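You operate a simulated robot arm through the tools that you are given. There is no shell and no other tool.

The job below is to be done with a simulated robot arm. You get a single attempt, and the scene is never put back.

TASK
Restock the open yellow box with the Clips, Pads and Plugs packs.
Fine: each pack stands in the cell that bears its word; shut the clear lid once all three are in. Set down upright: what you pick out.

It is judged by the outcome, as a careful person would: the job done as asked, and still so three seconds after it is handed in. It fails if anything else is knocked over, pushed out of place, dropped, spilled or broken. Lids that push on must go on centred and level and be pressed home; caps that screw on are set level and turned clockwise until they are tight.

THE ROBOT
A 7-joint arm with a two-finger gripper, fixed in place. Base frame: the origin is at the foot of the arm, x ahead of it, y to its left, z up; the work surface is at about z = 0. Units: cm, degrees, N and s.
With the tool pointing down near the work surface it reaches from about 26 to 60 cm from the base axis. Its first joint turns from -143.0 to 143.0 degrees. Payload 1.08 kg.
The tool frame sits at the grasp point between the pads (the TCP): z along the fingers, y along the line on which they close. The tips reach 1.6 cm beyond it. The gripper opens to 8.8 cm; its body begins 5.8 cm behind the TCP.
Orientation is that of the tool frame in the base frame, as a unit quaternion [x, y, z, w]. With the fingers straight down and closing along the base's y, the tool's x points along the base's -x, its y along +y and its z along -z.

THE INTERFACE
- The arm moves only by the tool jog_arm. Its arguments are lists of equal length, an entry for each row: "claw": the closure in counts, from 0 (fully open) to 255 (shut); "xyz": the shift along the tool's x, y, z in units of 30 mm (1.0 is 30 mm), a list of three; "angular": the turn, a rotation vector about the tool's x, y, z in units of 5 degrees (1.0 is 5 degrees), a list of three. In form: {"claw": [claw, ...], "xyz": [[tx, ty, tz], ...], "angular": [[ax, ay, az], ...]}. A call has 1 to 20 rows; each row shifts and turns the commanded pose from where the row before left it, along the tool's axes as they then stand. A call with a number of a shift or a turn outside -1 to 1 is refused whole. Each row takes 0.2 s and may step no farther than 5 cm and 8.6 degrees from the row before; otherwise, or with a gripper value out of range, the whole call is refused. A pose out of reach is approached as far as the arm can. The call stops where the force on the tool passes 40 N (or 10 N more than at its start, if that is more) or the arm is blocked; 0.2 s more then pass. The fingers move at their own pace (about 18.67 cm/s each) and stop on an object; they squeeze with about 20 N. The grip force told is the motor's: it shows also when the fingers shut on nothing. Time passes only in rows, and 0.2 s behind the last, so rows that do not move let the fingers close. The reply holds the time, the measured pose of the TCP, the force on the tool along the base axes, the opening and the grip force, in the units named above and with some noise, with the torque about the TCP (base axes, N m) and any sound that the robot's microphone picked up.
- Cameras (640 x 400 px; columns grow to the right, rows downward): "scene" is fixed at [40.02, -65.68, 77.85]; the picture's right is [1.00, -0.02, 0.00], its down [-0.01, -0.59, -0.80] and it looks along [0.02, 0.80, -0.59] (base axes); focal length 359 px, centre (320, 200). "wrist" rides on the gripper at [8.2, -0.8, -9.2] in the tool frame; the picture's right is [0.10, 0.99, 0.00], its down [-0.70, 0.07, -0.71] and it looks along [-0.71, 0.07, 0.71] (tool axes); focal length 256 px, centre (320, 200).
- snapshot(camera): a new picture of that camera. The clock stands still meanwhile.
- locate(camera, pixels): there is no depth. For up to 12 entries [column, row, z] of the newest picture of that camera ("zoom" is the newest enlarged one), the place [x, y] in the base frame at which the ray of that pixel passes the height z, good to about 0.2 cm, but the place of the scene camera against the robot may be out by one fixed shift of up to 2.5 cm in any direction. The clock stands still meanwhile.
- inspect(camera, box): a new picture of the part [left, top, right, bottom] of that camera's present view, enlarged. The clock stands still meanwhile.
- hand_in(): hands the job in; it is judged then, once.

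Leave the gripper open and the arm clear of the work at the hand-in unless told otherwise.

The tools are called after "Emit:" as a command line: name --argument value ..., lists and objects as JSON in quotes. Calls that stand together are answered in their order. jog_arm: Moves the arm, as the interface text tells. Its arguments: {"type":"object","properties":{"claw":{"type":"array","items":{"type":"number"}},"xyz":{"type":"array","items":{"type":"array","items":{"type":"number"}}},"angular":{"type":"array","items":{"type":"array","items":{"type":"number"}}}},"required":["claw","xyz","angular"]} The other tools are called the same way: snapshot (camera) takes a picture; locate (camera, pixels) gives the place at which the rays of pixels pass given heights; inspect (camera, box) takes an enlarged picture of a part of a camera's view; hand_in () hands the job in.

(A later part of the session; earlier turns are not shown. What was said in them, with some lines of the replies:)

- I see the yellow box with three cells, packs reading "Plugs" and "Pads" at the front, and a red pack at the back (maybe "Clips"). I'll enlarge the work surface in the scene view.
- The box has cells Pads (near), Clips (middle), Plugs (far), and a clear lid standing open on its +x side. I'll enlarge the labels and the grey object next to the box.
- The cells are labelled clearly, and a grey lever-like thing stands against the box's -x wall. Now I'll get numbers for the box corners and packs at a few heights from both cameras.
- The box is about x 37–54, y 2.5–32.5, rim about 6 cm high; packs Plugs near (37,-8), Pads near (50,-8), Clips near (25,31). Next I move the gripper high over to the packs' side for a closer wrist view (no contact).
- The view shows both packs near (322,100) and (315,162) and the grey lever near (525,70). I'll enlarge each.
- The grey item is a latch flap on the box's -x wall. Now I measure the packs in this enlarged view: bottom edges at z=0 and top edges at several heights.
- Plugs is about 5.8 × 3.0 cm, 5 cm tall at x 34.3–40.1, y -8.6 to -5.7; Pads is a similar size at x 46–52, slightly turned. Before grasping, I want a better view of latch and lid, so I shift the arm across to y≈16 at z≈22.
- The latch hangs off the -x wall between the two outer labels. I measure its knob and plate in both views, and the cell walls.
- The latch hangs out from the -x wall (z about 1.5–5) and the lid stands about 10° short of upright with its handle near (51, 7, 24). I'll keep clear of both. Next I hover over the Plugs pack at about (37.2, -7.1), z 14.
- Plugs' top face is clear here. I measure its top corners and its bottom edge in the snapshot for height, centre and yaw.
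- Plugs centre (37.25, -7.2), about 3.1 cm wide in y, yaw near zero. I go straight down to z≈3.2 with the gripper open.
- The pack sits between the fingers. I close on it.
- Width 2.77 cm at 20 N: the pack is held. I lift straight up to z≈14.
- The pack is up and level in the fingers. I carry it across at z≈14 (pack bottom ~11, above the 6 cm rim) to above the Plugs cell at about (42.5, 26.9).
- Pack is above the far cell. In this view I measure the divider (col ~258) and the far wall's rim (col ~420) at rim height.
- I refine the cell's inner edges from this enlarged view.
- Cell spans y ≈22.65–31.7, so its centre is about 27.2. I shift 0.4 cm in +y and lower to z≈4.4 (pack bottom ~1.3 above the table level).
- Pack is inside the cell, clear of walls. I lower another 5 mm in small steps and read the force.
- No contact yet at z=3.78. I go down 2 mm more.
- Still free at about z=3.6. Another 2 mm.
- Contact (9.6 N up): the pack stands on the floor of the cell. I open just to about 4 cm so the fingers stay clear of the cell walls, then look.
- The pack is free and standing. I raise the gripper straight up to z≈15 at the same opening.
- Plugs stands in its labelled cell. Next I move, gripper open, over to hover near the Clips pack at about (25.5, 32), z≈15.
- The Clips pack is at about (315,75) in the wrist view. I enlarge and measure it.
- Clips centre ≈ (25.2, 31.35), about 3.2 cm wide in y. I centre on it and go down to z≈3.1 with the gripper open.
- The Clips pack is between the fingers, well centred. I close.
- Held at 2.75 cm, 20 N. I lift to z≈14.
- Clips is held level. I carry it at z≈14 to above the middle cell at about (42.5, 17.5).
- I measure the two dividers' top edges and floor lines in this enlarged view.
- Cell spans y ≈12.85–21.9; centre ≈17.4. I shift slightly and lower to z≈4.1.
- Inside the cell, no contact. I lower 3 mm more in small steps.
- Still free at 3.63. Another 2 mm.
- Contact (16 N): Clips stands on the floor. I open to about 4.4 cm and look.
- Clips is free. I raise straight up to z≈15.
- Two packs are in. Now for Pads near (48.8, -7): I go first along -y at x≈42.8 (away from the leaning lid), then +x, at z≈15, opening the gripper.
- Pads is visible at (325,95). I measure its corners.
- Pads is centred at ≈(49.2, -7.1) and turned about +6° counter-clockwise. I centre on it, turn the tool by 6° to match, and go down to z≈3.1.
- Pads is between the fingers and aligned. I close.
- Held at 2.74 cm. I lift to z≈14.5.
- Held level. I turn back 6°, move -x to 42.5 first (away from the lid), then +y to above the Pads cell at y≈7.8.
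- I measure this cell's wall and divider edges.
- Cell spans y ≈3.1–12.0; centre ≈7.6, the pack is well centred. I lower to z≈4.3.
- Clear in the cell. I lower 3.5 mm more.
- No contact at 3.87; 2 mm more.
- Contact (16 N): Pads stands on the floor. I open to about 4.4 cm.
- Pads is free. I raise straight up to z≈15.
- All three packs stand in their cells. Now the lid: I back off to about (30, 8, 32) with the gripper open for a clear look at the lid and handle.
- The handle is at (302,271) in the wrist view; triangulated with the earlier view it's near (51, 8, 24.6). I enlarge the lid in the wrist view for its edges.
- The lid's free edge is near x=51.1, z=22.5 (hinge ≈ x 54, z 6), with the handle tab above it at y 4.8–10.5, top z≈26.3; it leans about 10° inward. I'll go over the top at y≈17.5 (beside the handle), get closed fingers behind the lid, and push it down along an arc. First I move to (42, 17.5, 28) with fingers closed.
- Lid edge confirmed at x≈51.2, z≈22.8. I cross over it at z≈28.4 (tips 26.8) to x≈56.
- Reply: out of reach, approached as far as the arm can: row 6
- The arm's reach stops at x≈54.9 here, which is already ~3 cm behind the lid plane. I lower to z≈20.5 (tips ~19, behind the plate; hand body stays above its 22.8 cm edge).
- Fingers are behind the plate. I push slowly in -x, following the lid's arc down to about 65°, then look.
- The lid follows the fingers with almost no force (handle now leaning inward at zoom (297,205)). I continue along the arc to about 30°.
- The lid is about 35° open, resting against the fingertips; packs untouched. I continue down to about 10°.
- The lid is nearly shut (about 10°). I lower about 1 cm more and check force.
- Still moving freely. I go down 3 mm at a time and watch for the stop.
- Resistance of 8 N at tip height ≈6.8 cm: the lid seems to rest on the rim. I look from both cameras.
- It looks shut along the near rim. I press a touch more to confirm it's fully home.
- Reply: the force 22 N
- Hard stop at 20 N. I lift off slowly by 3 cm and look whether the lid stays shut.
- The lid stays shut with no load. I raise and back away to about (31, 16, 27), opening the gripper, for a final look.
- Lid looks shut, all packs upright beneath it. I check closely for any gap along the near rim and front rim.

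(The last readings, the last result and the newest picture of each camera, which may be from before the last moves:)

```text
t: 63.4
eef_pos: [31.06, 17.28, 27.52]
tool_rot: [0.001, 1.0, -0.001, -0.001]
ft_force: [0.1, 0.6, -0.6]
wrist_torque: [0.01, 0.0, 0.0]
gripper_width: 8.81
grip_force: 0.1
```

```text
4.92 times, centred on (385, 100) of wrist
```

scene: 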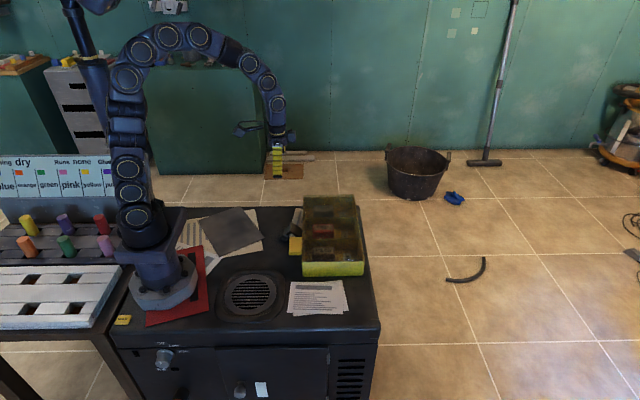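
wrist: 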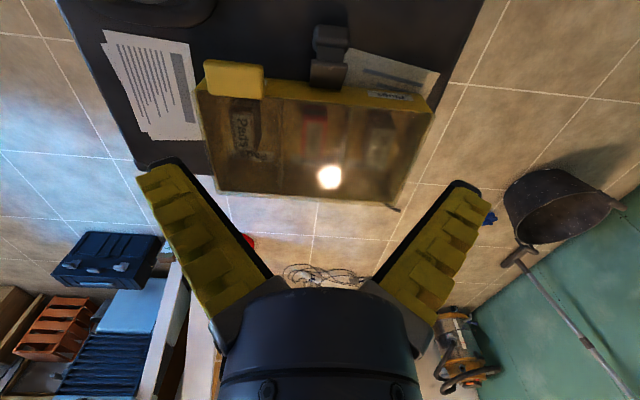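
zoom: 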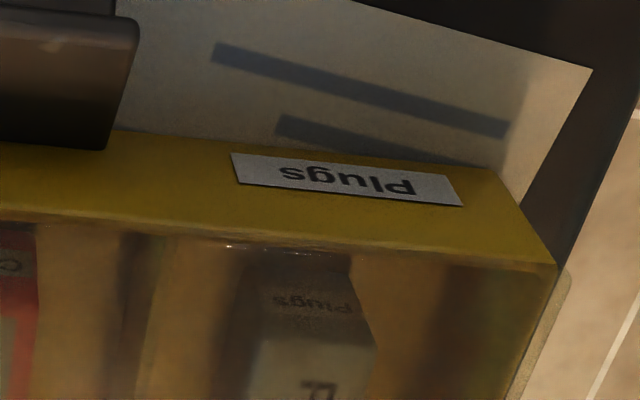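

The lid is flat on the rim all round and has stayed shut for over 3 s. I take one more enlarged look at the latch and handle region to be sure nothing is trapped or moved.

Emit:
inspect --camera "wrist" --box '[280, 10, 400, 110]'

Emit:
inspect --camera "scene" --box '[270, 200, 330, 260]'

```text
4.00 times, centred on (340, 60) of wrist
```

zoom: 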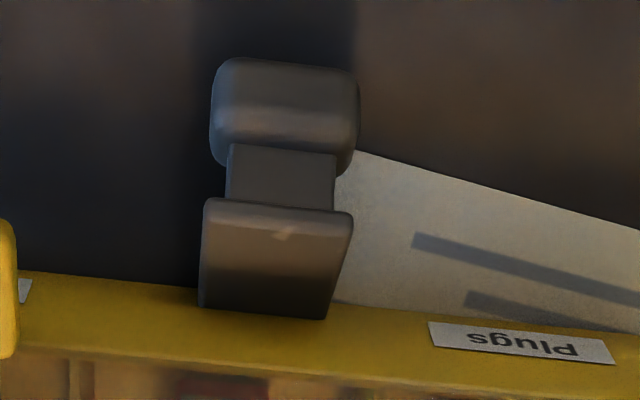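

```text
6.67 times, centred on (300, 230) of scene
```

zoom: 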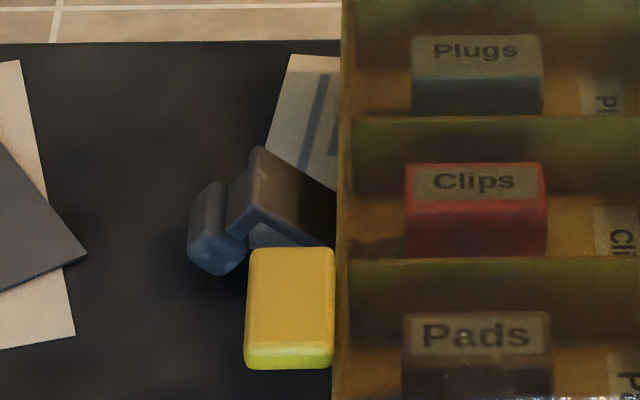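

The latch is just as it was at the start, the lid is shut, and Pads, Clips and Plugs each stand upright in the cell with their word. The gripper is open and the arm is about 20 cm above the box, so I hand in.

Emit:
hand_in

```text
The job is handed in.
```

The Clips, Pads and Plugs packs are in the yellow box, each standing upright in the cell with its word, and the clear lid is shut. I've handed the job in.

- **Lid:** I pressed it down to a firm stop at about 20 N. It was still shut more than 3 seconds after I let go, and I saw no gap along the rim.
- **Grey latch:** I left the latch on the front of the box as it was, since the task only asked for the lid to be shut. The lid rests closed without it.
- **Everything else:** I saw nothing knocked over or moved in the last pictures. The gripper is open and the arm is clear of the box.
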